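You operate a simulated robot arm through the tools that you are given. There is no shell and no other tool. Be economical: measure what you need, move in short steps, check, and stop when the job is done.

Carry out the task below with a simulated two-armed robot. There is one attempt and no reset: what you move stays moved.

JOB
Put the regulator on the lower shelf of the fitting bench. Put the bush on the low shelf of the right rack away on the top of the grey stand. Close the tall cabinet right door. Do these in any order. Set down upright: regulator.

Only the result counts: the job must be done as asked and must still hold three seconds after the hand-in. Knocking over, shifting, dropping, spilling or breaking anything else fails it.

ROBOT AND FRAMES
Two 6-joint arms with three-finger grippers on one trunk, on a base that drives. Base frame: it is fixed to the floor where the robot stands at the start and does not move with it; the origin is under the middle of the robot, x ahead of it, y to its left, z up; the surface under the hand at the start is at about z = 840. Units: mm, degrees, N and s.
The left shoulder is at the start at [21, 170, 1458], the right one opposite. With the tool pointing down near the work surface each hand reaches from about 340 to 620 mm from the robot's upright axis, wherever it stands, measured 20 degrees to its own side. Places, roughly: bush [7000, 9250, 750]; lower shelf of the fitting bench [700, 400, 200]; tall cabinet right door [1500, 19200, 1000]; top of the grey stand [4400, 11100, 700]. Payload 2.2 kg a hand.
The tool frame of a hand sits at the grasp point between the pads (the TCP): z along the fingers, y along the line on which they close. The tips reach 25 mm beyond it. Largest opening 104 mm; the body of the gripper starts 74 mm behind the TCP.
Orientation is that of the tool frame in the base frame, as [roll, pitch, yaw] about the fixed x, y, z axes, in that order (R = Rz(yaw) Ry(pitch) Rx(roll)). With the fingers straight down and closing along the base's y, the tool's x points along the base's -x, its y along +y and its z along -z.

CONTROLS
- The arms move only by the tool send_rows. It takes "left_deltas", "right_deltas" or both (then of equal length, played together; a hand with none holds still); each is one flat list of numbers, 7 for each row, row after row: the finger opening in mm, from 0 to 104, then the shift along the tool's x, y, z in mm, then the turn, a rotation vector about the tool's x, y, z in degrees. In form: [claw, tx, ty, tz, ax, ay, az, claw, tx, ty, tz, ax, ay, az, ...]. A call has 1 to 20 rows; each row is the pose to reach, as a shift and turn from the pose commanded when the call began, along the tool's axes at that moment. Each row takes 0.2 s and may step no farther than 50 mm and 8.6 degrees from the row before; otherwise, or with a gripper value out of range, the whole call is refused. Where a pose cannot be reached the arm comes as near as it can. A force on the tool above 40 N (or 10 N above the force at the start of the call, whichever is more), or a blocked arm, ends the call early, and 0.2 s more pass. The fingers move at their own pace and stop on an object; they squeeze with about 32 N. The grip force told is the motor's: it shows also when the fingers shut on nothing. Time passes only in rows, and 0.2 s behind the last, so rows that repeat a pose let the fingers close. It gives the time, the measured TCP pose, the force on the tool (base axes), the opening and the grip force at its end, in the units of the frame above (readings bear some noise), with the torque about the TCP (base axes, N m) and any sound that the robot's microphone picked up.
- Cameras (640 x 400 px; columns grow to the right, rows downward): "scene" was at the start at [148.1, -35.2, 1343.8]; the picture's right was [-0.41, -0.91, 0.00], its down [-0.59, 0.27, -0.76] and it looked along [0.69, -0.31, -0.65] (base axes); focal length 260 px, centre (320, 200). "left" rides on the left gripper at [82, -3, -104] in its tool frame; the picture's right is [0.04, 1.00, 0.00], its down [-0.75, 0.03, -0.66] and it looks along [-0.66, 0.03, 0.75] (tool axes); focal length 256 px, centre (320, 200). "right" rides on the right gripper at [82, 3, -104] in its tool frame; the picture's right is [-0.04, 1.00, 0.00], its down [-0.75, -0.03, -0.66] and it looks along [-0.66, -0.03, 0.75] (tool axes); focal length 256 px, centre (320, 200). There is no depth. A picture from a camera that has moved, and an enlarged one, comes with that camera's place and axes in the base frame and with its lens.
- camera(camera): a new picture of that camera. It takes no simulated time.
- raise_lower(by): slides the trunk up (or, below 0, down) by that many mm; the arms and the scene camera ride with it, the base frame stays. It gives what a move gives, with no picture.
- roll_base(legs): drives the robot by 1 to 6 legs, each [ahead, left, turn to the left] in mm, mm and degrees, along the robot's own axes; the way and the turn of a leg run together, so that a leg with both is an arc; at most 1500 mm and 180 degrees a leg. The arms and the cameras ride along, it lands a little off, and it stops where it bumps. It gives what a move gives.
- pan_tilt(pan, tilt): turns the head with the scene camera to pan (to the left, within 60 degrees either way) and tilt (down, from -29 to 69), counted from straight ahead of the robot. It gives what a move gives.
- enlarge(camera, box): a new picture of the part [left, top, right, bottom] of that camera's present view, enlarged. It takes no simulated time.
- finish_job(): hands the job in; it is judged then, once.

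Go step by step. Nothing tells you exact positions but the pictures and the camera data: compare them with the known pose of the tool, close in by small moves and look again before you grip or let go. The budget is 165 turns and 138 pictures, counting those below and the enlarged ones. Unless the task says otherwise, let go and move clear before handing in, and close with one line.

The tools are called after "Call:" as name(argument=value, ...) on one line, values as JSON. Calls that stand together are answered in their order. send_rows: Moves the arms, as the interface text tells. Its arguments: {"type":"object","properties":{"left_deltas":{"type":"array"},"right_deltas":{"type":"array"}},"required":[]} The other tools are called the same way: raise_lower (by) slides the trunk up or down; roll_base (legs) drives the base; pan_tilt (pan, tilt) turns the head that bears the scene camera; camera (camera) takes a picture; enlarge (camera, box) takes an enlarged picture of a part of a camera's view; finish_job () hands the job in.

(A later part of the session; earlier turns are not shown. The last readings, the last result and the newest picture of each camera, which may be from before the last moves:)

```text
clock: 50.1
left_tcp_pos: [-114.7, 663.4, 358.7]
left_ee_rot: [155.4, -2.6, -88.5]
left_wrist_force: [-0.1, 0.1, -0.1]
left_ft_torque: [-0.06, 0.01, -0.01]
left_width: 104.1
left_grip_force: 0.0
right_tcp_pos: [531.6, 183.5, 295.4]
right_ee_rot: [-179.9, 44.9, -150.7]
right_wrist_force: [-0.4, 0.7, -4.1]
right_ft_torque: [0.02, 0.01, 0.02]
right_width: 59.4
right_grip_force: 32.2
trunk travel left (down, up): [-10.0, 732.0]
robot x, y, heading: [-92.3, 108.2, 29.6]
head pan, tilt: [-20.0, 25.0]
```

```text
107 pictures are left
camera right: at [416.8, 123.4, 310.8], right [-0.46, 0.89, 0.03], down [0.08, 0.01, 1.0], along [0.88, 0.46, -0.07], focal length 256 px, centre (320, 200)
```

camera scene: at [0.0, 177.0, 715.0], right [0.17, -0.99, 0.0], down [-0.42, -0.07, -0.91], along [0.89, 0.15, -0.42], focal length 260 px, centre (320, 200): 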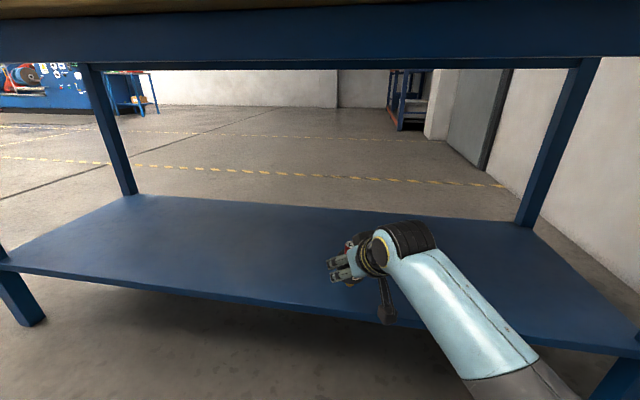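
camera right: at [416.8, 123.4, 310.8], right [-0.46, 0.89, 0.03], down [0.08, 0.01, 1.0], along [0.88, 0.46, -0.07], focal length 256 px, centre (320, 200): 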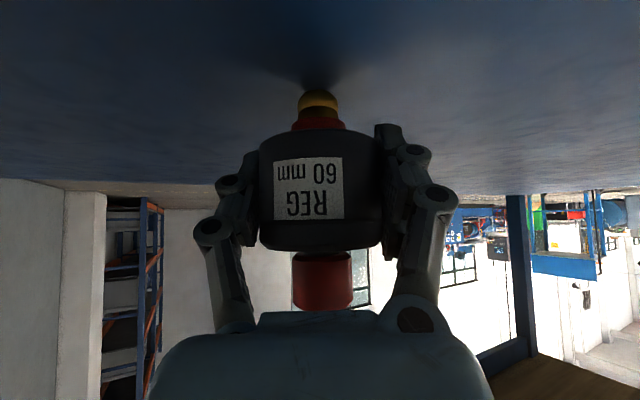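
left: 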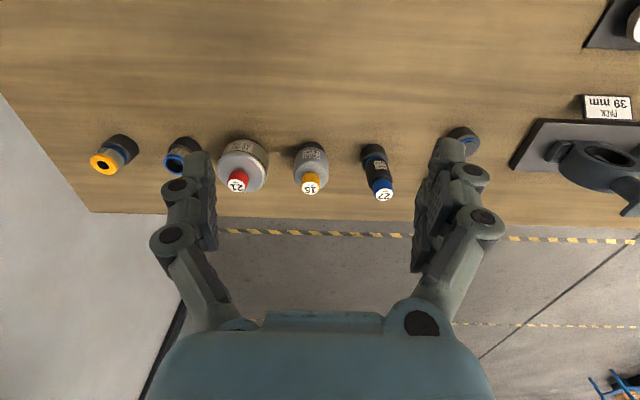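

Very close now. I'll continue in 2–3 mm steps.

Call:
send_rows(right_deltas=[40, 2, 0, 2, 0, 0, 0, 40, 2, 0, 2, 0, 0, 0, 40, 2, 0, 2, 0, 0, 0])

Call:
send_rows(right_deltas=[40, 2, 0, 2, 0, 0, 0, 40, 2, 0, 2, 0, 0, 0, 40, 2, 0, 2, 0, 0, 0])

Call:
camera(camera="right")

```text
clock: 50.9
left_tcp_pos: [-115.3, 663.0, 358.5]
left_ee_rot: [155.4, -2.5, -88.6]
left_wrist_force: [0.9, -0.8, -0.1]
left_ft_torque: [0.0, 0.0, 0.0]
left_width: 104.3
left_grip_force: 0.0
right_tcp_pos: [532.2, 183.0, 292.4]
right_ee_rot: [-179.8, 44.9, -150.8]
right_wrist_force: [0.2, 0.3, -3.6]
right_ft_torque: [0.04, 0.02, 0.03]
right_width: 59.2
right_grip_force: 32.3
trunk travel left (down, up): [-10.0, 732.0]
robot x, y, heading: [-89.0, 105.5, 29.5]
head pan, tilt: [-20.0, 25.0]
```

```text
clock: 51.7
left_tcp_pos: [-115.7, 662.3, 359.3]
left_ee_rot: [155.6, -2.5, -88.5]
left_wrist_force: [-0.3, -0.4, -0.2]
left_ft_torque: [0.0, -0.02, -0.01]
left_width: 103.8
left_grip_force: 0.0
right_tcp_pos: [533.8, 184.5, 292.3]
right_ee_rot: [-179.7, 45.2, -150.7]
right_wrist_force: [-0.9, -0.1, 15.7]
right_ft_torque: [-0.07, 0.17, -0.03]
right_width: 59.4
right_grip_force: 32.6
trunk travel left (down, up): [-10.0, 732.0]
robot x, y, heading: [-89.7, 110.5, 29.5]
head pan, tilt: [-20.0, 25.0]
```

```text
106 pictures are left
camera right: at [416.8, 123.0, 307.0], right [-0.46, 0.89, 0.03], down [0.07, 0.01, 1.0], along [0.88, 0.46, -0.07], focal length 256 px, centre (320, 200)
```

right: 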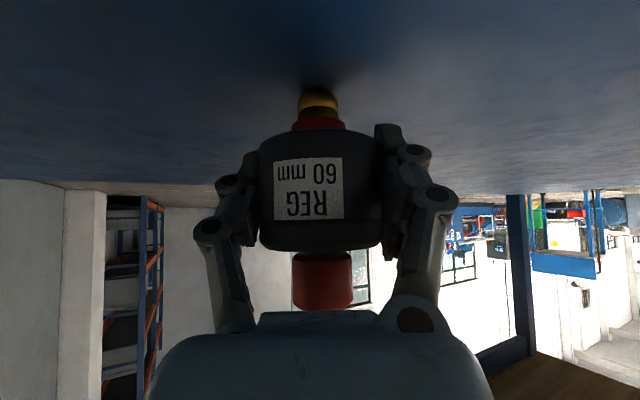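

Contact: the force is +16 N. I'll relieve it by about 1.5 mm and open slowly.

Call:
send_rows(right_deltas=[40, -1.2, 0, -1.2, 0, 0, 0, 55, -1.2, 0, -1.2, 0, 0, 0, 62, -1.2, 0, -1.2, 0, 0, 0, 70, -1.2, 0, -1.2, 0, 0, 0, 85, -1.2, 0, -1.2, 0, 0, 0, 100, -1.2, 0, -1.2, 0, 0, 0, 104, -1.2, 0, -1.2, 0, 0, 0])

Call:
camera(camera="right")

```text
clock: 53.3
left_tcp_pos: [-116.1, 663.7, 358.9]
left_ee_rot: [155.3, -2.5, -88.5]
left_wrist_force: [-0.3, 0.1, 0.0]
left_ft_torque: [0.0, 0.04, -0.04]
left_width: 103.9
left_grip_force: 0.1
right_tcp_pos: [532.5, 183.0, 290.3]
right_ee_rot: [-179.8, 44.9, -150.8]
right_wrist_force: [-0.2, -1.2, -0.2]
right_ft_torque: [-0.03, 0.0, -0.02]
right_width: 103.8
right_grip_force: 0.1
trunk travel left (down, up): [-10.0, 732.0]
robot x, y, heading: [-89.1, 107.9, 29.7]
head pan, tilt: [-20.0, 25.0]
```

```text
105 pictures are left
camera right: at [416.0, 122.5, 307.0], right [-0.46, 0.89, 0.03], down [0.07, 0.01, 1.0], along [0.88, 0.46, -0.07], focal length 256 px, centre (320, 200)
```

right: 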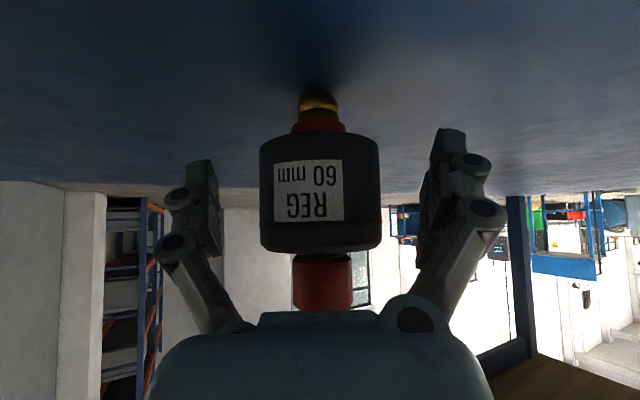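

The regulator stands free and upright. I'll withdraw along the tool axis, then drive out.

Call:
send_rows(right_deltas=[104, 0, 0, -30, 0, 0, 0, 104, 0, 0, -65, 0, 0, 0, 104, 0, 0, -100, 0, 0, 0, 104, 0, 0, -130, 0, 0, 0])

Call:
roll_base(legs=[[-522, 295, 0]])

Call:
enlarge(camera="scene", box=[200, 120, 440, 270])

```text
clock: 54.3
left_tcp_pos: [-116.0, 663.5, 358.8]
left_ee_rot: [155.4, -2.5, -88.5]
left_wrist_force: [0.7, 0.7, -0.8]
left_ft_torque: [-0.05, -0.03, 0.01]
left_width: 103.9
left_grip_force: 0.0
right_tcp_pos: [451.4, 138.4, 385.1]
right_ee_rot: [-179.8, 44.8, -150.8]
right_wrist_force: [0.3, 0.7, -0.7]
right_ft_torque: [0.0, -0.01, 0.02]
right_width: 104.0
right_grip_force: 0.1
trunk travel left (down, up): [-10.0, 732.0]
robot x, y, heading: [-91.5, 111.2, 29.9]
head pan, tilt: [-20.0, 25.0]
```

```text
clock: 57.7
left_tcp_pos: [-718.6, 663.6, 358.4]
left_ee_rot: [155.4, -2.6, -88.7]
left_wrist_force: [0.3, 0.7, 0.5]
left_ft_torque: [0.01, 0.0, 0.0]
left_width: 104.2
left_grip_force: 0.0
right_tcp_pos: [-153.0, 138.4, 384.5]
right_ee_rot: [-179.8, 44.8, -150.7]
right_wrist_force: [0.4, -0.1, 1.1]
right_ft_torque: [0.03, -0.01, -0.01]
right_width: 103.8
right_grip_force: 0.0
trunk travel left (down, up): [-10.0, 732.0]
robot x, y, heading: [-694.9, 113.0, 29.2]
head pan, tilt: [-20.0, 25.0]
```

```text
2.67 times, centred on (320, 195) of scene
camera zoom: at [-515.6, 174.5, 715.0], right [0.16, -0.99, 0.0], down [-0.42, -0.07, -0.91], along [0.89, 0.15, -0.42], focal length 694 px, centre (320, 213)
```

zoom: 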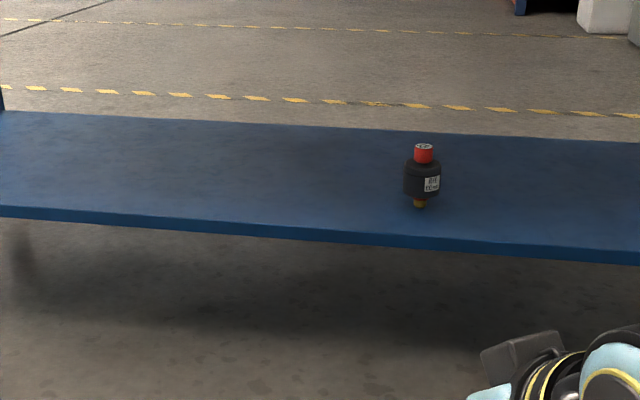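

The regulator is done. Now I'll raise the trunk, turn toward the bush's area and survey the route.

Call:
raise_lower(by=400)

Call:
raise_lower(by=240)

Call:
roll_base(legs=[[-200, 0, 0], [0, 0, 30]])

Call:
pan_tilt(pan=0, tilt=10)

Call:
camera(camera="scene")

Call:
pan_tilt(pan=60, tilt=10)

Call:
camera(camera="scene")

```text
clock: 61.5
left_tcp_pos: [-719.6, 664.8, 758.5]
left_ee_rot: [155.3, -2.5, -88.6]
left_wrist_force: [-0.1, -0.7, 0.0]
left_ft_torque: [0.02, -0.01, 0.04]
left_width: 104.3
left_grip_force: 0.0
right_tcp_pos: [-152.7, 137.3, 784.1]
right_ee_rot: [-179.7, 44.9, -150.8]
right_wrist_force: [-0.1, 0.0, 0.7]
right_ft_torque: [-0.01, -0.03, 0.01]
right_width: 104.0
right_grip_force: 0.0
trunk travel left (down, up): [-410.0, 332.0]
robot x, y, heading: [-694.2, 109.3, 29.3]
head pan, tilt: [-20.0, 25.0]
```

```text
clock: 64.0
left_tcp_pos: [-718.6, 664.3, 998.2]
left_ee_rot: [155.5, -2.6, -88.7]
left_wrist_force: [0.0, 0.8, -0.2]
left_ft_torque: [-0.03, 0.0, 0.0]
left_width: 103.9
left_grip_force: 0.0
right_tcp_pos: [-152.6, 137.5, 1024.6]
right_ee_rot: [-179.8, 44.9, -150.8]
right_wrist_force: [0.6, 0.4, 0.5]
right_ft_torque: [0.02, -0.03, -0.02]
right_width: 103.8
right_grip_force: 0.1
trunk travel left (down, up): [-650.0, 92.0]
robot x, y, heading: [-695.0, 111.2, 29.4]
head pan, tilt: [-20.0, 25.0]
```

```text
clock: 67.1
left_tcp_pos: [-1169.0, 478.5, 998.6]
left_ee_rot: [155.5, -2.6, -57.8]
left_wrist_force: [0.8, -0.2, -0.4]
left_ft_torque: [0.03, 0.0, 0.01]
left_width: 104.1
left_grip_force: 0.1
right_tcp_pos: [-413.8, 315.2, 1024.8]
right_ee_rot: [-179.8, 44.9, -120.0]
right_wrist_force: [-0.4, -0.4, 0.6]
right_ft_torque: [0.0, 0.02, 0.01]
right_width: 104.0
right_grip_force: 0.1
trunk travel left (down, up): [-650.0, 92.0]
robot x, y, heading: [-865.4, 14.8, 60.2]
head pan, tilt: [-20.0, 25.0]
```

```text
clock: 67.9
left_tcp_pos: [-1169.2, 479.3, 998.7]
left_ee_rot: [155.5, -2.5, -58.0]
left_wrist_force: [-0.8, -0.1, 0.5]
left_ft_torque: [-0.01, -0.03, 0.0]
left_width: 104.2
left_grip_force: 0.0
right_tcp_pos: [-413.1, 315.9, 1025.3]
right_ee_rot: [-179.8, 44.8, -120.1]
right_wrist_force: [0.0, 0.2, 0.2]
right_ft_torque: [0.01, 0.0, -0.02]
right_width: 104.3
right_grip_force: 0.1
trunk travel left (down, up): [-650.0, 92.0]
robot x, y, heading: [-863.8, 14.0, 60.2]
head pan, tilt: [0.0, 10.0]
```

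```text
103 pictures are left
camera scene: at [-784.0, 155.5, 1391.9], right [0.87, -0.5, 0.0], down [-0.09, -0.15, -0.98], along [0.49, 0.85, -0.17], focal length 260 px, centre (320, 200)
```

scene: 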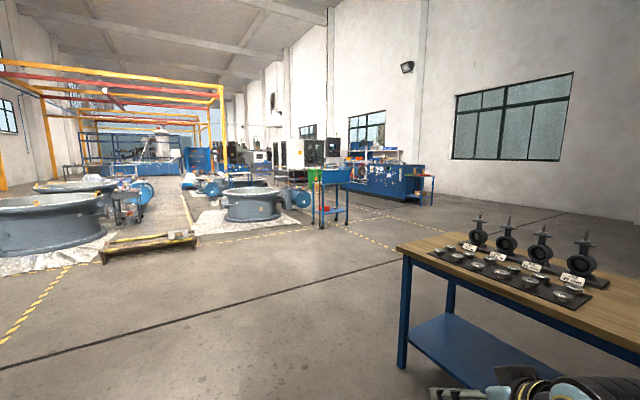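

```text
clock: 69.2
left_tcp_pos: [-1169.0, 478.1, 998.5]
left_ee_rot: [155.5, -2.5, -57.8]
left_wrist_force: [-0.5, -0.5, 0.3]
left_ft_torque: [0.03, 0.04, -0.02]
left_width: 104.0
left_grip_force: 0.1
right_tcp_pos: [-413.1, 315.7, 1025.4]
right_ee_rot: [-179.8, 44.8, -120.2]
right_wrist_force: [0.0, -0.5, -0.5]
right_ft_torque: [-0.02, 0.03, 0.02]
right_width: 104.0
right_grip_force: 0.1
trunk travel left (down, up): [-650.0, 92.0]
robot x, y, heading: [-867.1, 16.2, 60.3]
head pan, tilt: [60.0, 10.0]
```

```text
102 pictures are left
camera scene: at [-877.0, 155.3, 1391.9], right [0.86, 0.5, 0.0], down [0.09, -0.15, -0.98], along [-0.49, 0.85, -0.17], focal length 260 px, centre (320, 200)
```

scene: 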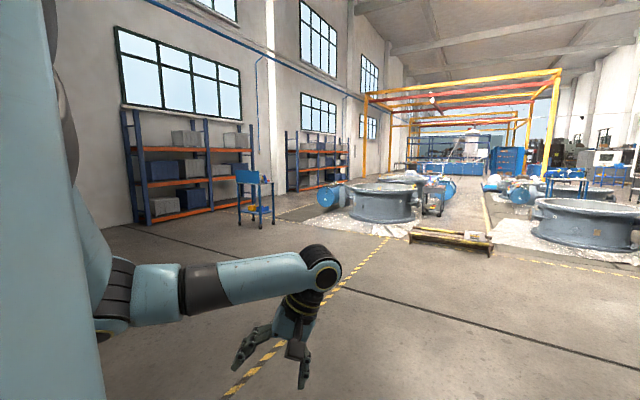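

The way ahead leads along the aisle right of the round flanges and the small cart. I'll drive first to about [300, 2500], facing the aisle.

Call:
roll_base(legs=[[0, 0, 4.6], [1370, 0, 0], [1370, 0, 0], [0, 0, -35]])

Call:
pan_tilt(pan=10, tilt=10)

Call:
camera(camera="scene")

```text
clock: 84.6
left_tcp_pos: [157.3, 3062.3, 998.7]
left_ee_rot: [155.4, -2.4, -84.3]
left_wrist_force: [0.2, -0.4, -0.1]
left_ft_torque: [0.01, 0.0, -0.01]
left_width: 104.0
left_grip_force: 0.0
right_tcp_pos: [760.9, 2580.7, 1024.3]
right_ee_rot: [-179.8, 45.0, -146.5]
right_wrist_force: [-0.1, 0.0, 1.0]
right_ft_torque: [-0.06, 0.01, 0.03]
right_width: 104.0
right_grip_force: 0.0
trunk travel left (down, up): [-650.0, 92.0]
robot x, y, heading: [223.2, 2513.1, 33.7]
head pan, tilt: [60.0, 10.0]
```

```text
clock: 85.8
left_tcp_pos: [156.7, 3061.6, 999.0]
left_ee_rot: [155.5, -2.5, -84.4]
left_wrist_force: [0.5, -0.4, -0.1]
left_ft_torque: [-0.02, 0.0, 0.01]
left_width: 104.2
left_grip_force: 0.2
right_tcp_pos: [759.6, 2580.8, 1025.4]
right_ee_rot: [-179.9, 44.9, -146.6]
right_wrist_force: [-0.7, -0.3, 1.3]
right_ft_torque: [0.01, 0.02, -0.03]
right_width: 104.3
right_grip_force: 0.0
trunk travel left (down, up): [-650.0, 92.0]
robot x, y, heading: [219.2, 2511.8, 33.7]
head pan, tilt: [10.0, 10.0]
```

```text
101 pictures are left
camera scene: at [347.4, 2614.7, 1392.0], right [0.69, -0.72, 0.0], down [-0.13, -0.12, -0.98], along [0.71, 0.68, -0.17], focal length 260 px, centre (320, 200)
```

scene: 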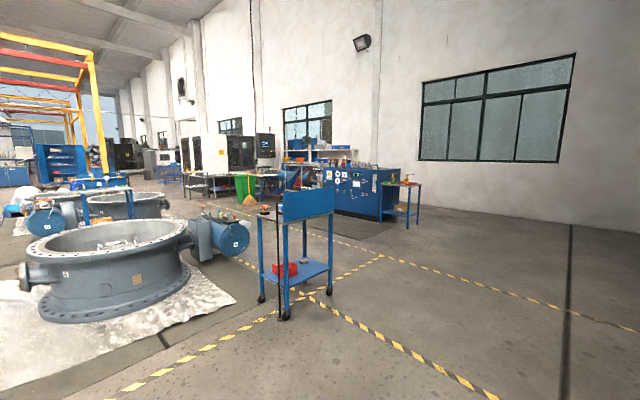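

The aisle opens to the right of the small cart. I'll swing wide to [3600, 3600], then head north along x≈3700.

Call:
roll_base(legs=[[0, 0, -15.3], [1180, 0, 0], [1180, 0, 0], [1180, 0, 0], [0, 0, 65]])

Call:
pan_tilt(pan=-10, tilt=10)

Call:
camera(camera="scene")

```text
clock: 106.4
left_tcp_pos: [3126.4, 3823.5, 998.6]
left_ee_rot: [155.4, -2.5, -39.3]
left_wrist_force: [1.2, 0.2, 0.0]
left_ft_torque: [-0.02, 0.0, 0.0]
left_width: 104.1
left_grip_force: 0.0
right_tcp_pos: [3894.0, 3910.9, 1024.3]
right_ee_rot: [-179.8, 44.9, -101.6]
right_wrist_force: [0.2, -0.8, -0.1]
right_ft_torque: [0.01, -0.02, 0.02]
right_width: 104.2
right_grip_force: 0.0
trunk travel left (down, up): [-650.0, 92.0]
robot x, y, heading: [3563.3, 3481.3, 78.6]
head pan, tilt: [10.0, 10.0]
```

```text
clock: 107.2
left_tcp_pos: [3126.7, 3824.4, 998.1]
left_ee_rot: [155.6, -2.4, -39.3]
left_wrist_force: [-0.4, 0.9, 0.9]
left_ft_torque: [-0.01, 0.0, 0.03]
left_width: 104.0
left_grip_force: 0.0
right_tcp_pos: [3893.2, 3910.2, 1024.7]
right_ee_rot: [-179.8, 45.0, -101.5]
right_wrist_force: [0.7, 0.4, -1.3]
right_ft_torque: [0.0, 0.0, -0.03]
right_width: 103.9
right_grip_force: 0.0
trunk travel left (down, up): [-650.0, 92.0]
robot x, y, heading: [3563.7, 3482.3, 78.8]
head pan, tilt: [-10.0, 10.0]
```

```text
100 pictures are left
camera scene: at [3609.7, 3637.0, 1392.0], right [0.93, -0.36, 0.0], down [-0.06, -0.16, -0.98], along [0.36, 0.92, -0.17], focal length 260 px, centre (320, 200)
```

scene: 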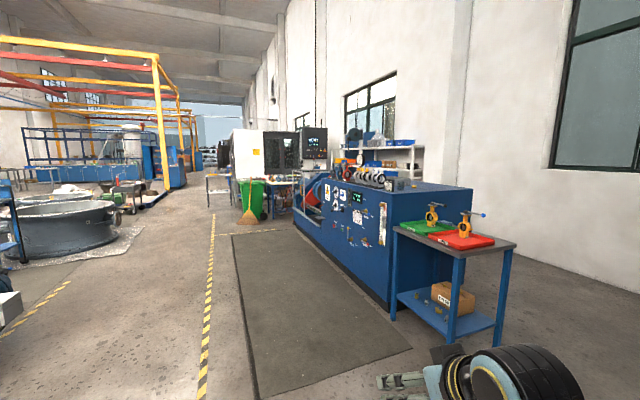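

The blue test machine spans x≈5000–5950, y≈5400–8800, and the rack with the bins stands behind it near the wall. I'll go north along the aisle to look from its far end.

Call:
roll_base(legs=[[0, 0, 7], [1400, 0, 0], [1400, 0, 0], [1300, 0, 0], [0, 0, -30]])

Call:
pan_tilt(pan=-20, tilt=10)

Call:
camera(camera="scene")

Call:
pan_tilt(pan=35, tilt=10)

Call:
camera(camera="scene")

```text
clock: 129.0
left_tcp_pos: [3675.8, 8058.6, 998.8]
left_ee_rot: [155.3, -2.5, -65.0]
left_wrist_force: [0.4, 0.0, -0.1]
left_ft_torque: [0.0, 0.04, 0.02]
left_width: 104.1
left_grip_force: 0.0
right_tcp_pos: [4407.0, 7804.7, 1025.3]
right_ee_rot: [-179.7, 44.9, -127.1]
right_wrist_force: [-0.3, -0.1, 0.4]
right_ft_torque: [-0.05, 0.02, 0.0]
right_width: 103.8
right_grip_force: 0.1
trunk travel left (down, up): [-650.0, 92.0]
robot x, y, heading: [3920.9, 7559.0, 53.7]
head pan, tilt: [-10.0, 10.0]
```

```text
clock: 129.7
left_tcp_pos: [3676.1, 8059.2, 999.5]
left_ee_rot: [155.4, -2.5, -64.9]
left_wrist_force: [-0.2, -1.1, 0.1]
left_ft_torque: [0.01, -0.03, -0.05]
left_width: 104.5
left_grip_force: 0.0
right_tcp_pos: [4405.4, 7804.6, 1024.9]
right_ee_rot: [-179.8, 44.9, -127.1]
right_wrist_force: [-0.7, 0.2, -0.3]
right_ft_torque: [0.0, -0.01, -0.01]
right_width: 104.2
right_grip_force: 0.0
trunk travel left (down, up): [-650.0, 92.0]
robot x, y, heading: [3919.2, 7559.5, 53.2]
head pan, tilt: [-20.0, 10.0]
```

```text
99 pictures are left
camera scene: at [4041.4, 7667.2, 1392.0], right [0.55, -0.84, 0.0], down [-0.15, -0.1, -0.98], along [0.82, 0.54, -0.17], focal length 260 px, centre (320, 200)
```

scene: 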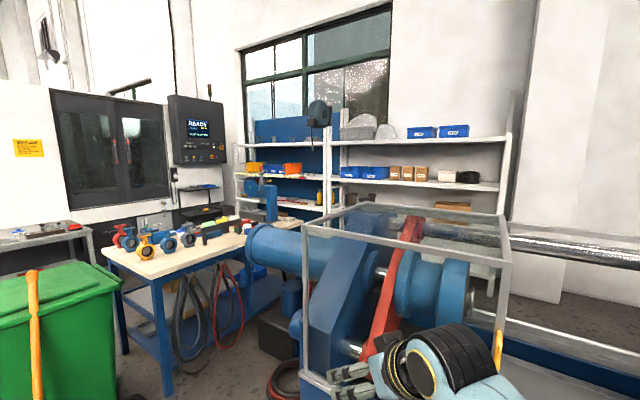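

```text
clock: 130.9
left_tcp_pos: [3677.2, 8058.0, 997.8]
left_ee_rot: [155.3, -2.5, -65.0]
left_wrist_force: [-0.9, -0.5, -0.3]
left_ft_torque: [-0.01, 0.02, 0.01]
left_width: 104.1
left_grip_force: 0.0
right_tcp_pos: [4406.6, 7804.5, 1025.5]
right_ee_rot: [-179.8, 44.9, -127.1]
right_wrist_force: [-0.3, 0.1, -0.1]
right_ft_torque: [0.02, 0.01, 0.01]
right_width: 104.0
right_grip_force: 0.1
trunk travel left (down, up): [-650.0, 92.0]
robot x, y, heading: [3919.1, 7565.4, 53.1]
head pan, tilt: [35.0, 10.0]
```

```text
98 pictures are left
camera scene: at [3966.7, 7709.2, 1391.9], right [1.0, -0.03, 0.0], down [-0.01, -0.17, -0.98], along [0.03, 0.98, -0.17], focal length 260 px, centre (320, 200)
```

scene: 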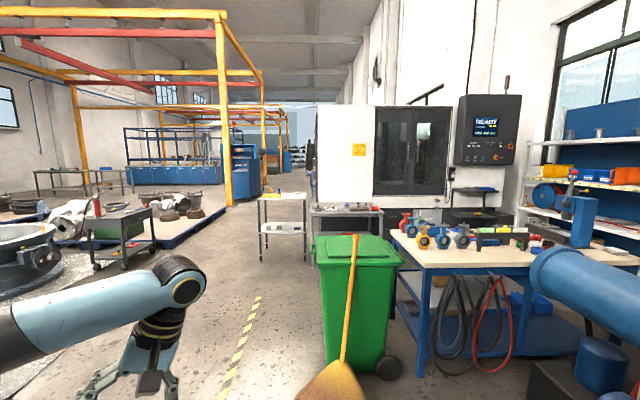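

The right rack is the bay with white posts behind the machine. I'll zoom in to look for the bush and the stand.

Call:
enlarge(camera="scene", box=[240, 170, 400, 270])

Call:
pan_tilt(pan=-20, tilt=10)

Call:
enlarge(camera="scene", box=[230, 120, 550, 320])

Call:
enlarge(camera="scene", box=[230, 140, 430, 265])

```text
4.00 times, centred on (320, 220) of scene
camera zoom: at [3966.7, 7709.2, 1391.9], right [1.0, -0.03, 0.0], down [-0.01, -0.17, -0.98], along [0.03, 0.98, -0.17], focal length 1040 px, centre (320, 120)
```

zoom: 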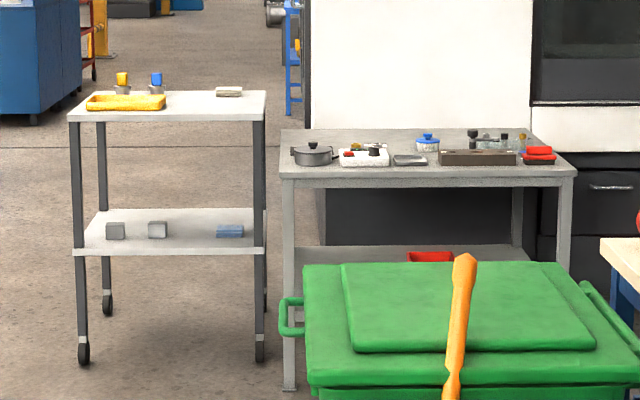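

```text
clock: 132.2
left_tcp_pos: [3676.5, 8058.0, 999.5]
left_ee_rot: [155.5, -2.5, -64.9]
left_wrist_force: [-0.3, -0.8, -0.1]
left_ft_torque: [-0.02, -0.02, 0.01]
left_width: 104.0
left_grip_force: 0.0
right_tcp_pos: [4407.1, 7804.1, 1025.9]
right_ee_rot: [-179.8, 44.9, -127.1]
right_wrist_force: [-0.2, 0.4, -1.0]
right_ft_torque: [-0.02, 0.02, -0.03]
right_width: 104.1
right_grip_force: 0.1
trunk travel left (down, up): [-650.0, 92.0]
robot x, y, heading: [3924.7, 7562.6, 53.3]
head pan, tilt: [-20.0, 10.0]
```

```text
2.00 times, centred on (390, 220) of scene
camera zoom: at [4041.4, 7667.3, 1392.0], right [0.55, -0.84, 0.0], down [-0.15, -0.1, -0.98], along [0.82, 0.54, -0.17], focal length 520 px, centre (180, 160)
```

zoom: 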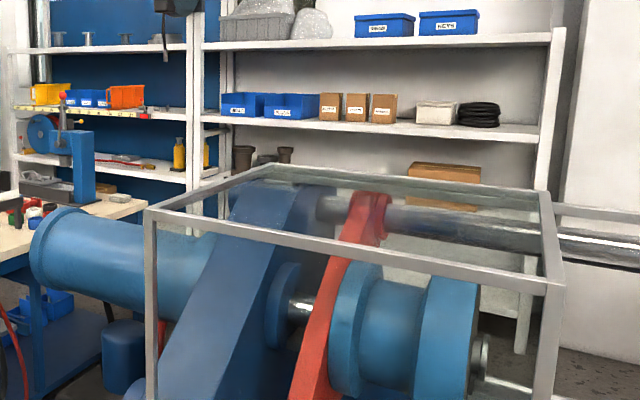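

```text
3.20 times, centred on (330, 202) of scene
camera zoom: at [4041.4, 7667.3, 1392.0], right [0.55, -0.84, 0.0], down [-0.15, -0.1, -0.98], along [0.82, 0.54, -0.17], focal length 832 px, centre (288, 192)
```

zoom: 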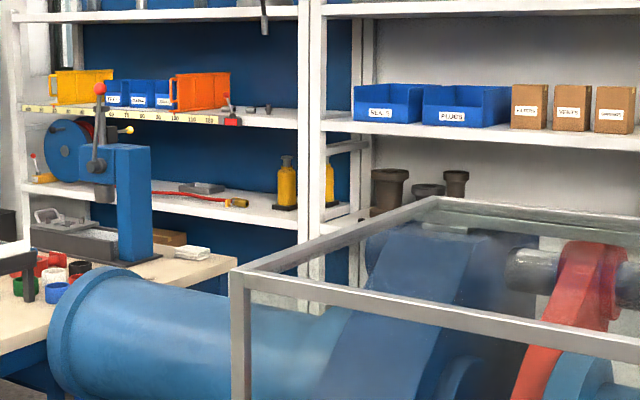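

The brown flanged items on the low shelf at the rack's north end are likely the bush candidates. I'll go around the south end of the machine to look up the gap in front of the rack.

Call:
roll_base(legs=[[0, 0, 36.7], [-1240, 0, 0], [-1240, 0, 0], [-1240, 0, 0], [0, -1350, 0], [0, -1250, 0]])

Call:
pan_tilt(pan=0, tilt=15)

Call:
camera(camera="scene")

```text
clock: 164.3
left_tcp_pos: [6129.5, 4102.8, 998.8]
left_ee_rot: [155.4, -2.6, -27.4]
left_wrist_force: [0.0, 0.8, 0.0]
left_ft_torque: [0.0, 0.06, -0.03]
left_width: 103.9
left_grip_force: 0.1
right_tcp_pos: [6863.6, 4346.6, 1025.2]
right_ee_rot: [-179.9, 44.9, -89.5]
right_wrist_force: [0.2, 0.5, -0.2]
right_ft_torque: [-0.02, 0.04, 0.02]
right_width: 103.8
right_grip_force: 0.2
trunk travel left (down, up): [-650.0, 92.0]
robot x, y, heading: [6625.9, 3852.5, 90.5]
head pan, tilt: [-20.0, 10.0]
```

```text
clock: 165.2
left_tcp_pos: [6129.5, 4100.7, 999.7]
left_ee_rot: [155.3, -2.6, -27.4]
left_wrist_force: [-0.2, -0.3, -0.3]
left_ft_torque: [-0.01, 0.0, -0.02]
left_width: 104.0
left_grip_force: 0.0
right_tcp_pos: [6863.7, 4345.5, 1024.6]
right_ee_rot: [-179.7, 44.9, -89.5]
right_wrist_force: [0.3, -0.9, 0.5]
right_ft_torque: [-0.01, -0.02, -0.02]
right_width: 104.0
right_grip_force: 0.0
trunk travel left (down, up): [-650.0, 92.0]
robot x, y, heading: [6627.0, 3857.2, 90.7]
head pan, tilt: [0.0, 15.0]
```

```text
94 pictures are left
camera scene: at [6625.7, 4020.1, 1383.8], right [1.0, 0.01, 0.0], down [0.0, -0.26, -0.97], along [-0.01, 0.97, -0.26], focal length 260 px, centre (320, 200)
```

scene: 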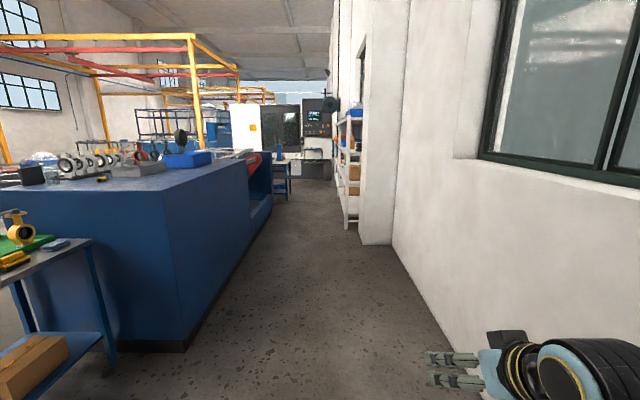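

There's a gap about 1200 mm wide between the machine (x≤5760) and the rack front (x≈6980). I'll face east at x≈6300 and strafe north along it.

Call:
roll_base(legs=[[0, 320, 0], [0, 0, -90.5], [0, 1400, 0], [0, 1400, 0]])

Call:
pan_tilt(pan=45, tilt=20)

Call:
camera(camera="scene")

```text
clock: 184.5
left_tcp_pos: [6556.1, 7188.6, 999.8]
left_ee_rot: [155.5, -2.5, -117.9]
left_wrist_force: [-0.6, 0.1, 0.1]
left_ft_torque: [-0.03, -0.02, -0.01]
left_width: 103.9
left_grip_force: 0.1
right_tcp_pos: [6792.7, 6453.3, 1025.6]
right_ee_rot: [-179.8, 44.9, 179.9]
right_wrist_force: [-0.3, -0.3, 1.0]
right_ft_torque: [0.01, 0.01, 0.0]
right_width: 103.9
right_grip_force: 0.1
trunk travel left (down, up): [-650.0, 92.0]
robot x, y, heading: [6306.0, 6689.1, 0.2]
head pan, tilt: [0.0, 15.0]
```

```text
clock: 185.6
left_tcp_pos: [6554.2, 7187.6, 998.8]
left_ee_rot: [155.4, -2.5, -117.9]
left_wrist_force: [0.8, -0.3, -0.5]
left_ft_torque: [0.04, 0.01, -0.02]
left_width: 103.8
left_grip_force: 0.0
right_tcp_pos: [6792.5, 6453.4, 1025.0]
right_ee_rot: [-179.9, 45.0, 179.9]
right_wrist_force: [0.0, 0.9, 0.3]
right_ft_torque: [0.02, 0.02, 0.04]
right_width: 103.7
right_grip_force: 0.1
trunk travel left (down, up): [-650.0, 92.0]
robot x, y, heading: [6304.8, 6695.3, 0.3]
head pan, tilt: [45.0, 20.0]
```

```text
93 pictures are left
camera scene: at [6441.1, 6758.8, 1375.7], right [0.71, -0.71, 0.0], down [-0.24, -0.24, -0.94], along [0.66, 0.67, -0.34], focal length 260 px, centre (320, 200)
```

scene: 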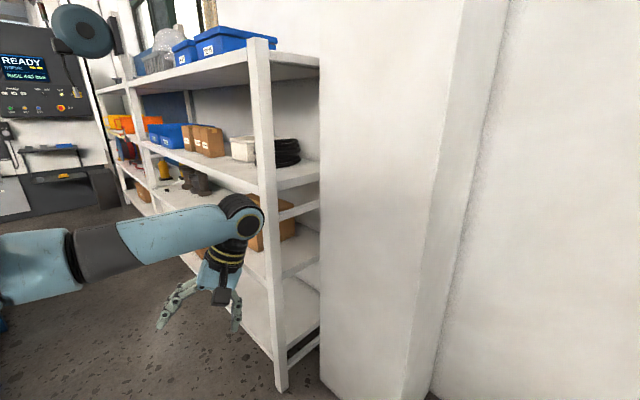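

Everything's clear. I'll continue north 2000 mm and look at the low shelf.

Call:
roll_base(legs=[[0, 1000, 0], [0, 1000, 0]])

Call:
pan_tilt(pan=22, tilt=30)

Call:
camera(camera="scene")

Call:
camera(camera="right")

```text
clock: 195.6
left_tcp_pos: [6498.5, 9198.8, 997.9]
left_ee_rot: [155.4, -2.5, -116.6]
left_wrist_force: [-0.2, 0.3, -0.9]
left_ft_torque: [-0.03, 0.01, -0.01]
left_width: 104.0
left_grip_force: 0.1
right_tcp_pos: [6751.6, 8470.2, 1025.7]
right_ee_rot: [-179.9, 44.9, -178.6]
right_wrist_force: [0.1, -0.2, 0.0]
right_ft_torque: [0.01, 0.0, 0.01]
right_width: 104.3
right_grip_force: 0.1
trunk travel left (down, up): [-650.0, 92.0]
robot x, y, heading: [6261.4, 8698.4, 1.1]
head pan, tilt: [45.0, 20.0]
```

```text
clock: 196.5
left_tcp_pos: [6498.5, 9199.5, 998.0]
left_ee_rot: [155.4, -2.4, -116.6]
left_wrist_force: [-0.2, 0.0, -0.1]
left_ft_torque: [0.01, 0.01, 0.01]
left_width: 104.1
left_grip_force: 0.1
right_tcp_pos: [6752.2, 8470.2, 1025.4]
right_ee_rot: [-179.8, 44.9, -178.7]
right_wrist_force: [-0.4, -0.4, 0.1]
right_ft_torque: [-0.01, 0.01, 0.01]
right_width: 103.8
right_grip_force: 0.1
trunk travel left (down, up): [-650.0, 92.0]
robot x, y, heading: [6256.9, 8697.2, 1.7]
head pan, tilt: [22.0, 30.0]
```

```text
92 pictures are left
camera scene: at [6412.9, 8735.9, 1359.6], right [0.4, -0.92, 0.0], down [-0.46, -0.2, -0.87], along [0.79, 0.35, -0.5], focal length 260 px, centre (320, 200)
```

scene: 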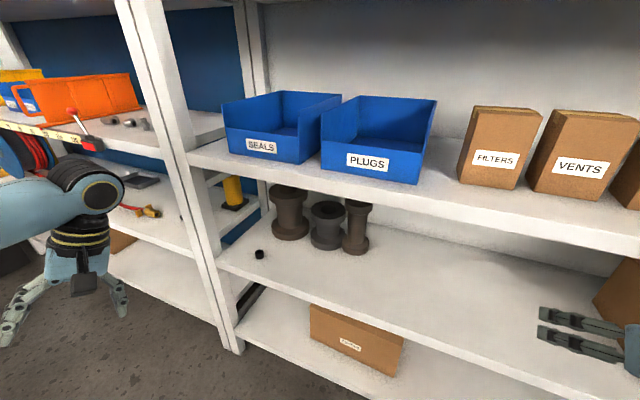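

```text
91 pictures are left
camera right: at [6621.2, 8470.7, 1041.1], right [0.01, 1.0, 0.03], down [0.07, -0.03, 1.0], along [1.0, -0.01, -0.07], focal length 256 px, centre (320, 200)
```

right: 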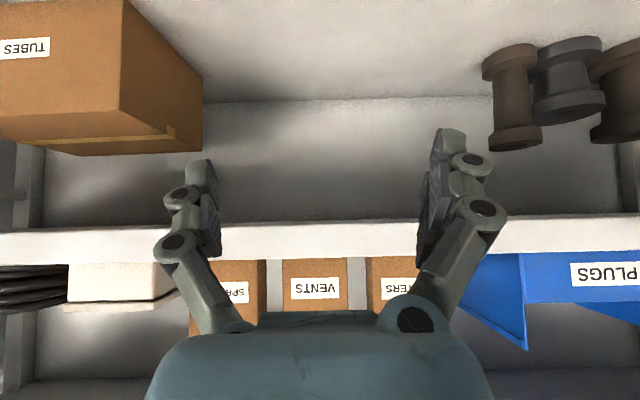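

The small dark ring at (259, 254) on the low shelf matches the bush's given place. I'll zoom in.

Call:
enlarge(camera="scene", box=[220, 225, 300, 275])

```text
8.00 times, centred on (260, 250) of scene
camera zoom: at [6412.9, 8735.9, 1359.6], right [0.4, -0.92, 0.0], down [-0.46, -0.2, -0.87], along [0.79, 0.35, -0.5], focal length 2081 px, centre (800, -200)
```

zoom: 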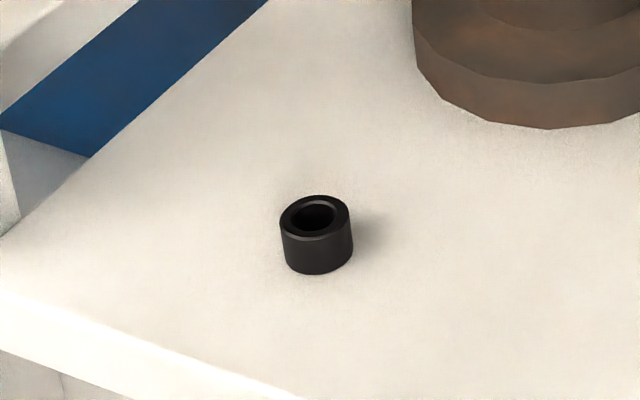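

The bush is about 33 mm across and 22 mm tall. I'll strafe so the right hand lines up with it (y≈9240), then triangulate its height.

Call:
roll_base(legs=[[0, 0, -1.5], [0, 775, 0]])

Call:
pan_tilt(pan=-20, tilt=35)

Call:
camera(camera="scene")

Call:
camera(camera="right")

```text
clock: 201.0
left_tcp_pos: [6512.9, 9966.5, 999.2]
left_ee_rot: [155.6, -2.5, -118.2]
left_wrist_force: [0.1, 0.7, -0.2]
left_ft_torque: [-0.03, 0.03, -0.02]
left_width: 104.1
left_grip_force: 0.0
right_tcp_pos: [6747.0, 9232.3, 1025.4]
right_ee_rot: [-179.7, 44.9, 179.7]
right_wrist_force: [-0.9, 0.5, -0.8]
right_ft_torque: [0.02, 0.03, 0.03]
right_width: 104.1
right_grip_force: 0.0
trunk travel left (down, up): [-650.0, 92.0]
robot x, y, heading: [6258.6, 9474.2, -0.0]
head pan, tilt: [22.0, 30.0]
```

```text
clock: 202.1
left_tcp_pos: [6511.7, 9965.7, 999.1]
left_ee_rot: [155.4, -2.5, -118.2]
left_wrist_force: [0.2, 0.6, -0.2]
left_ft_torque: [0.0, 0.01, -0.02]
left_width: 103.9
left_grip_force: 0.1
right_tcp_pos: [6745.7, 9230.6, 1026.6]
right_ee_rot: [-179.9, 44.9, 179.7]
right_wrist_force: [-0.9, -0.1, 0.4]
right_ft_torque: [-0.02, 0.0, 0.01]
right_width: 104.0
right_grip_force: 0.1
trunk travel left (down, up): [-650.0, 92.0]
robot x, y, heading: [6256.0, 9473.4, -0.2]
head pan, tilt: [-20.0, 35.0]
```

```text
89 pictures are left
camera scene: at [6413.3, 9442.1, 1351.8], right [-0.34, -0.94, 0.0], down [-0.54, 0.2, -0.82], along [0.77, -0.28, -0.57], focal length 260 px, centre (320, 200)
```

scene: 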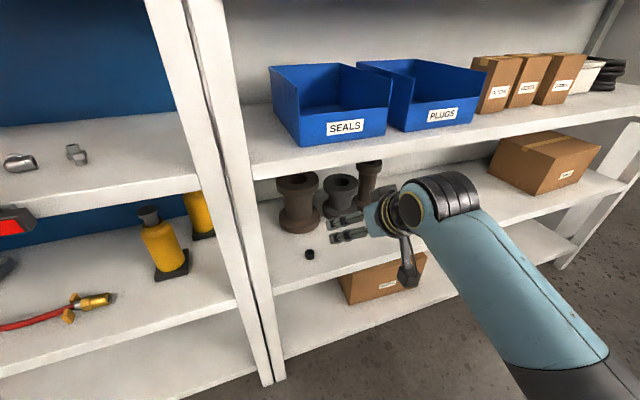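

```text
88 pictures are left
camera right: at [6615.4, 9235.3, 1041.1], right [0.04, 1.0, 0.03], down [0.07, -0.03, 1.0], along [1.0, -0.03, -0.07], focal length 256 px, centre (320, 200)
```

right: 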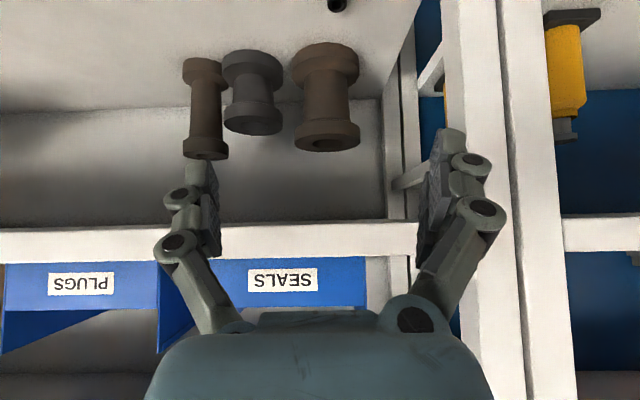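

I'll zoom in for a precise ray.

Call:
enlarge(camera="scene", box=[230, 210, 390, 310])

Call:
enlarge(camera="right", box=[280, 0, 440, 100])

```text
4.00 times, centred on (310, 260) of scene
camera zoom: at [6413.3, 9442.1, 1351.8], right [-0.34, -0.94, 0.0], down [-0.54, 0.2, -0.82], along [0.77, -0.28, -0.57], focal length 1040 px, centre (360, -40)
```

zoom: 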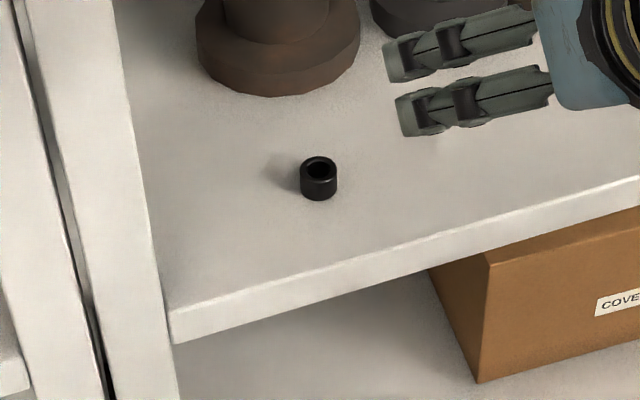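

```text
4.00 times, centred on (360, 50) of right
camera zoom: at [6615.4, 9235.3, 1041.1], right [0.04, 1.0, 0.03], down [0.07, -0.03, 1.0], along [1.0, -0.03, -0.07], focal length 1024 px, centre (160, 800)
```

zoom: 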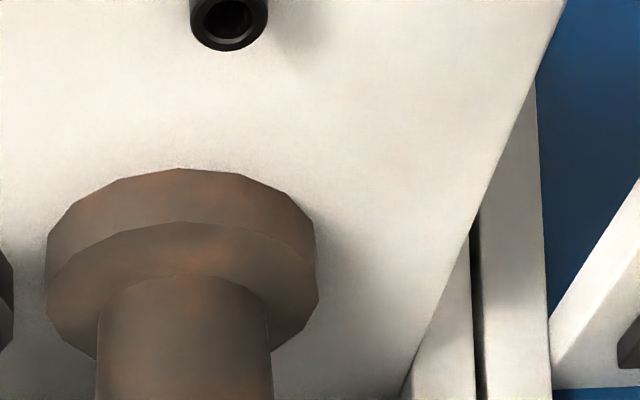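

The bush's top centre is at about [7023, 9257, 686] and the shelf at about z≈664, with 390 mm headroom. I'll lower the trunk 180, move ahead 175 and come to a pre-grasp point.

Call:
raise_lower(by=-180)

Call:
roll_base(legs=[[175, 0, 0]])

Call:
camera(camera="right")

Call:
camera(camera="scene")

```text
clock: 204.1
left_tcp_pos: [6512.3, 9966.0, 818.8]
left_ee_rot: [155.5, -2.5, -118.2]
left_wrist_force: [0.4, -0.2, -0.4]
left_ft_torque: [0.02, 0.03, -0.02]
left_width: 104.0
left_grip_force: 0.1
right_tcp_pos: [6745.1, 9229.8, 846.4]
right_ee_rot: [-179.8, 44.9, 179.6]
right_wrist_force: [0.7, 0.2, 0.7]
right_ft_torque: [0.01, 0.01, -0.03]
right_width: 103.7
right_grip_force: 0.2
trunk travel left (down, up): [-470.0, 272.0]
robot x, y, heading: [6263.1, 9471.3, -0.1]
head pan, tilt: [-20.0, 35.0]
```

```text
clock: 205.6
left_tcp_pos: [6685.7, 9968.7, 818.0]
left_ee_rot: [155.4, -2.5, -117.7]
left_wrist_force: [-0.3, 0.2, -0.4]
left_ft_torque: [-0.01, 0.01, 0.03]
left_width: 103.9
left_grip_force: 0.0
right_tcp_pos: [6923.2, 9233.8, 844.7]
right_ee_rot: [-179.9, 44.8, -180.0]
right_wrist_force: [0.4, 0.6, -0.2]
right_ft_torque: [-0.01, 0.01, -0.02]
right_width: 104.0
right_grip_force: 0.0
trunk travel left (down, up): [-470.0, 272.0]
robot x, y, heading: [6433.3, 9473.5, 0.2]
head pan, tilt: [-20.0, 35.0]
```

```text
85 pictures are left
camera right: at [6791.9, 9237.7, 860.7], right [0.03, 1.0, 0.03], down [0.07, -0.03, 1.0], along [1.0, -0.03, -0.07], focal length 256 px, centre (320, 200)
```

right: 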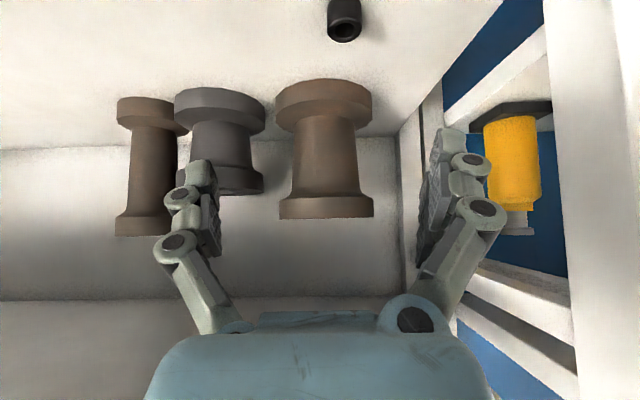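

```text
84 pictures are left
camera scene: at [6591.2, 9443.2, 1169.9], right [-0.34, -0.94, 0.0], down [-0.54, 0.19, -0.82], along [0.77, -0.28, -0.57], focal length 260 px, centre (320, 200)
```

scene: 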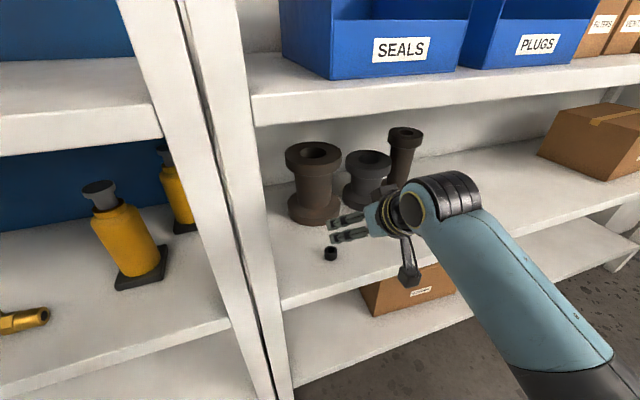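

Consistent: bush top at [7023, 9259, 686]. I'll move to the pre-grasp point and narrow the fingers.

Call:
send_rows(right_deltas=[90, 23, 12, 26, 0, 0, 0, 75, 45.8, 25, 51.7, 0, 0, 0, 70, 45.8, 25, 90, 0, 0, 0, 70, 45.8, 25, 112, 0, 0, 0, 70, 45.8, 25, 112, 0, 0, 0])

Call:
camera(camera="right")

Call:
enlarge(camera="scene", box=[260, 180, 420, 280])

```text
clock: 206.8
left_tcp_pos: [6684.0, 9967.9, 818.1]
left_ee_rot: [155.4, -2.5, -117.7]
left_wrist_force: [0.2, 0.5, -0.1]
left_ft_torque: [0.01, -0.01, 0.0]
left_width: 104.2
left_grip_force: 0.1
right_tcp_pos: [6968.5, 9257.2, 733.0]
right_ee_rot: [-179.7, 44.9, -179.9]
right_wrist_force: [-0.1, 0.8, 0.1]
right_ft_torque: [0.01, 0.0, 0.04]
right_width: 69.7
right_grip_force: 0.1
trunk travel left (down, up): [-470.0, 272.0]
robot x, y, heading: [6433.2, 9471.0, 0.3]
head pan, tilt: [-20.0, 35.0]
```

```text
83 pictures are left
camera right: at [6837.4, 9261.6, 749.5], right [0.03, 1.0, 0.03], down [0.07, -0.03, 1.0], along [1.0, -0.03, -0.07], focal length 256 px, centre (320, 200)
```

right: 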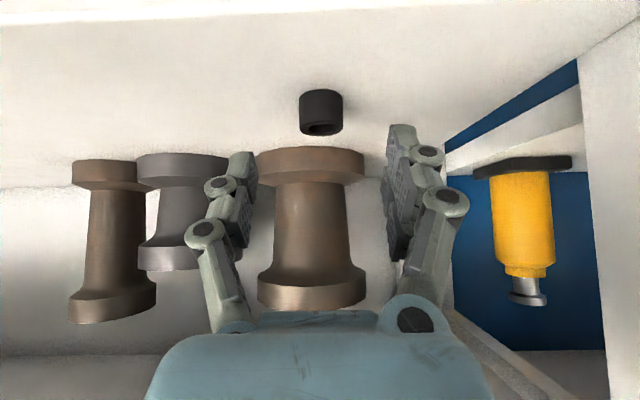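

```text
4.00 times, centred on (340, 230) of scene
camera zoom: at [6589.9, 9443.2, 1170.1], right [-0.34, -0.94, 0.0], down [-0.54, 0.19, -0.82], along [0.77, -0.28, -0.57], focal length 1040 px, centre (240, 80)
```

zoom: 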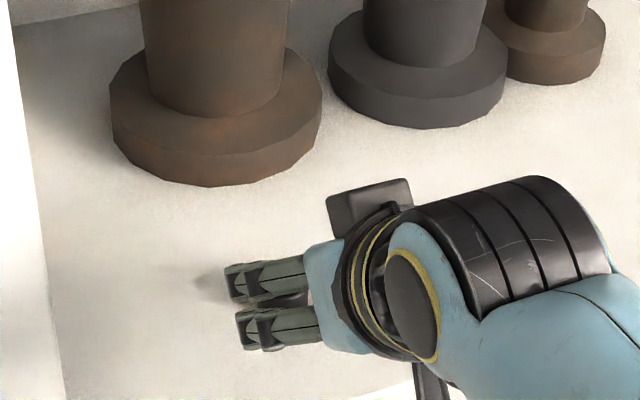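

Alignment is good and the fingers are centred on the bush. I'll advance the last 60 mm and check.

Call:
send_rows(right_deltas=[70, 0, 0.3, 25, 0, 0, 0, 70, 0, 0.3, 45, 0, 0, 0, 70, 0, 0.3, 59, 0, 0, 0, 70, 0, 0.3, 59, 0, 0, 0])

Call:
camera(camera="right")

```text
clock: 207.8
left_tcp_pos: [6683.7, 9968.3, 819.1]
left_ee_rot: [155.5, -2.6, -117.8]
left_wrist_force: [0.2, -0.1, 0.0]
left_ft_torque: [-0.04, 0.02, -0.03]
left_width: 104.1
left_grip_force: 0.1
right_tcp_pos: [7010.2, 9258.1, 692.1]
right_ee_rot: [-179.8, 45.0, -180.0]
right_wrist_force: [-4.4, 0.0, 6.5]
right_ft_torque: [0.32, 0.11, 0.22]
right_width: 72.0
right_grip_force: 1.0
trunk travel left (down, up): [-470.0, 272.0]
robot x, y, heading: [6435.9, 9471.4, 0.3]
head pan, tilt: [-20.0, 35.0]
```

```text
81 pictures are left
camera right: at [6879.8, 9261.7, 707.8], right [0.03, 1.0, 0.03], down [0.07, -0.03, 1.0], along [1.0, -0.03, -0.07], focal length 256 px, centre (320, 200)
```

right: 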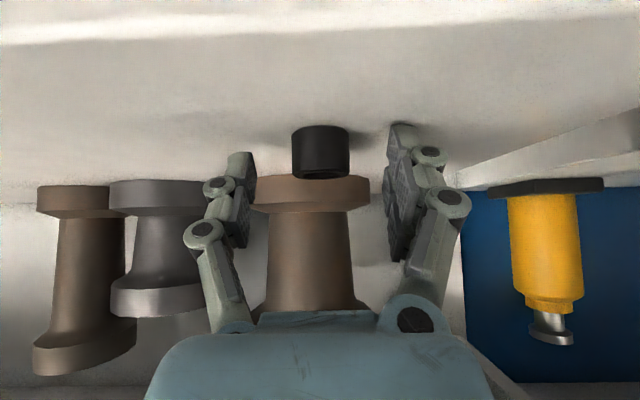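

A slight touch on the shelf (6 N). I'll raise 3 mm and close the fingers.

Call:
send_rows(right_deltas=[70, -2.1, 0, -2.1, 0, 0, 0, 60, -2.1, 0, -2.1, 0, 0, 0, 45, -2.1, 0, -2.1, 0, 0, 0, 30, -2.1, 0, -2.1, 0, 0, 0, 15, -2.1, 0, -2.1, 0, 0, 0, 15, -2.1, 0, -2.1, 0, 0, 0])

Call:
camera(camera="right")

```text
clock: 209.2
left_tcp_pos: [6683.8, 9967.9, 819.2]
left_ee_rot: [155.3, -2.4, -117.8]
left_wrist_force: [-0.5, 0.2, -0.4]
left_ft_torque: [-0.01, 0.0, 0.02]
left_width: 103.8
left_grip_force: 0.0
right_tcp_pos: [7010.6, 9257.5, 694.2]
right_ee_rot: [-179.8, 45.0, -180.0]
right_wrist_force: [-0.3, -0.5, -1.0]
right_ft_torque: [-0.01, 0.0, 0.0]
right_width: 32.8
right_grip_force: 31.7
trunk travel left (down, up): [-470.0, 272.0]
robot x, y, heading: [6434.4, 9472.1, 0.2]
head pan, tilt: [-20.0, 35.0]
```

```text
80 pictures are left
camera right: at [6879.2, 9261.7, 710.2], right [0.03, 1.0, 0.03], down [0.07, -0.03, 1.0], along [1.0, -0.03, -0.07], focal length 256 px, centre (320, 200)
```

right: 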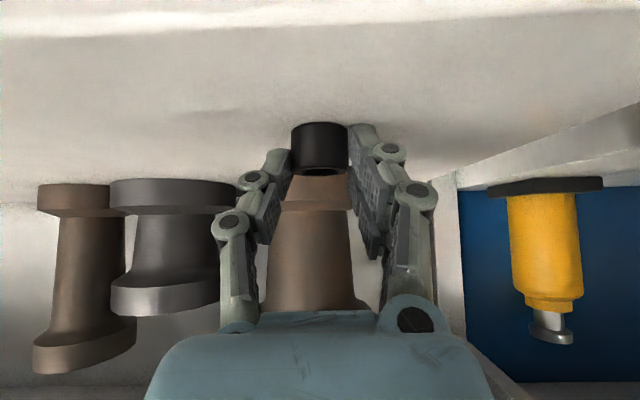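

Gripped at 32.8 mm. I'll lift straight up and check that it holds before withdrawing.

Call:
send_rows(right_deltas=[15, -10, 0, -10, 0, 0, 0, 15, -25, 0, -25, 0, 0, 0, 15, -40, 0, -40, 0, 0, 0, 15, -40, 0, -80, 0, 0, 0, 15, -40, 0, -120, 0, 0, 0])

Call:
camera(camera="right")

```text
clock: 210.4
left_tcp_pos: [6684.3, 9968.1, 819.4]
left_ee_rot: [155.4, -2.5, -117.8]
left_wrist_force: [-0.2, 0.0, -0.3]
left_ft_torque: [-0.01, -0.04, -0.02]
left_width: 104.2
left_grip_force: 0.2
right_tcp_pos: [6955.7, 9259.0, 807.8]
right_ee_rot: [-179.8, 44.9, 180.0]
right_wrist_force: [0.6, -0.1, -1.1]
right_ft_torque: [-0.02, -0.01, -0.01]
right_width: 32.6
right_grip_force: 32.3
trunk travel left (down, up): [-470.0, 272.0]
robot x, y, heading: [6432.5, 9473.6, 0.4]
head pan, tilt: [-20.0, 35.0]
```

```text
79 pictures are left
camera right: at [6824.3, 9262.9, 823.1], right [0.03, 1.0, 0.03], down [0.07, -0.03, 1.0], along [1.0, -0.03, -0.07], focal length 256 px, centre (320, 200)
```

right: 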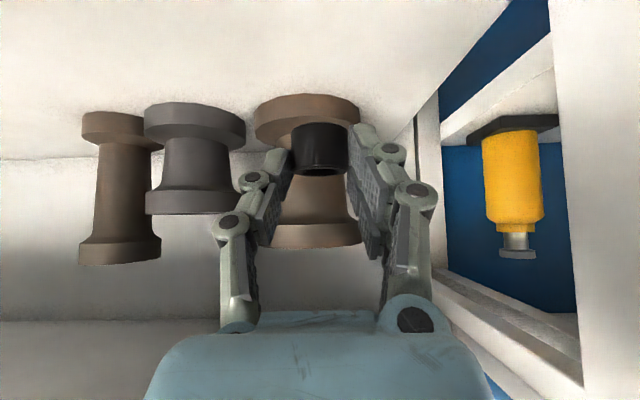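

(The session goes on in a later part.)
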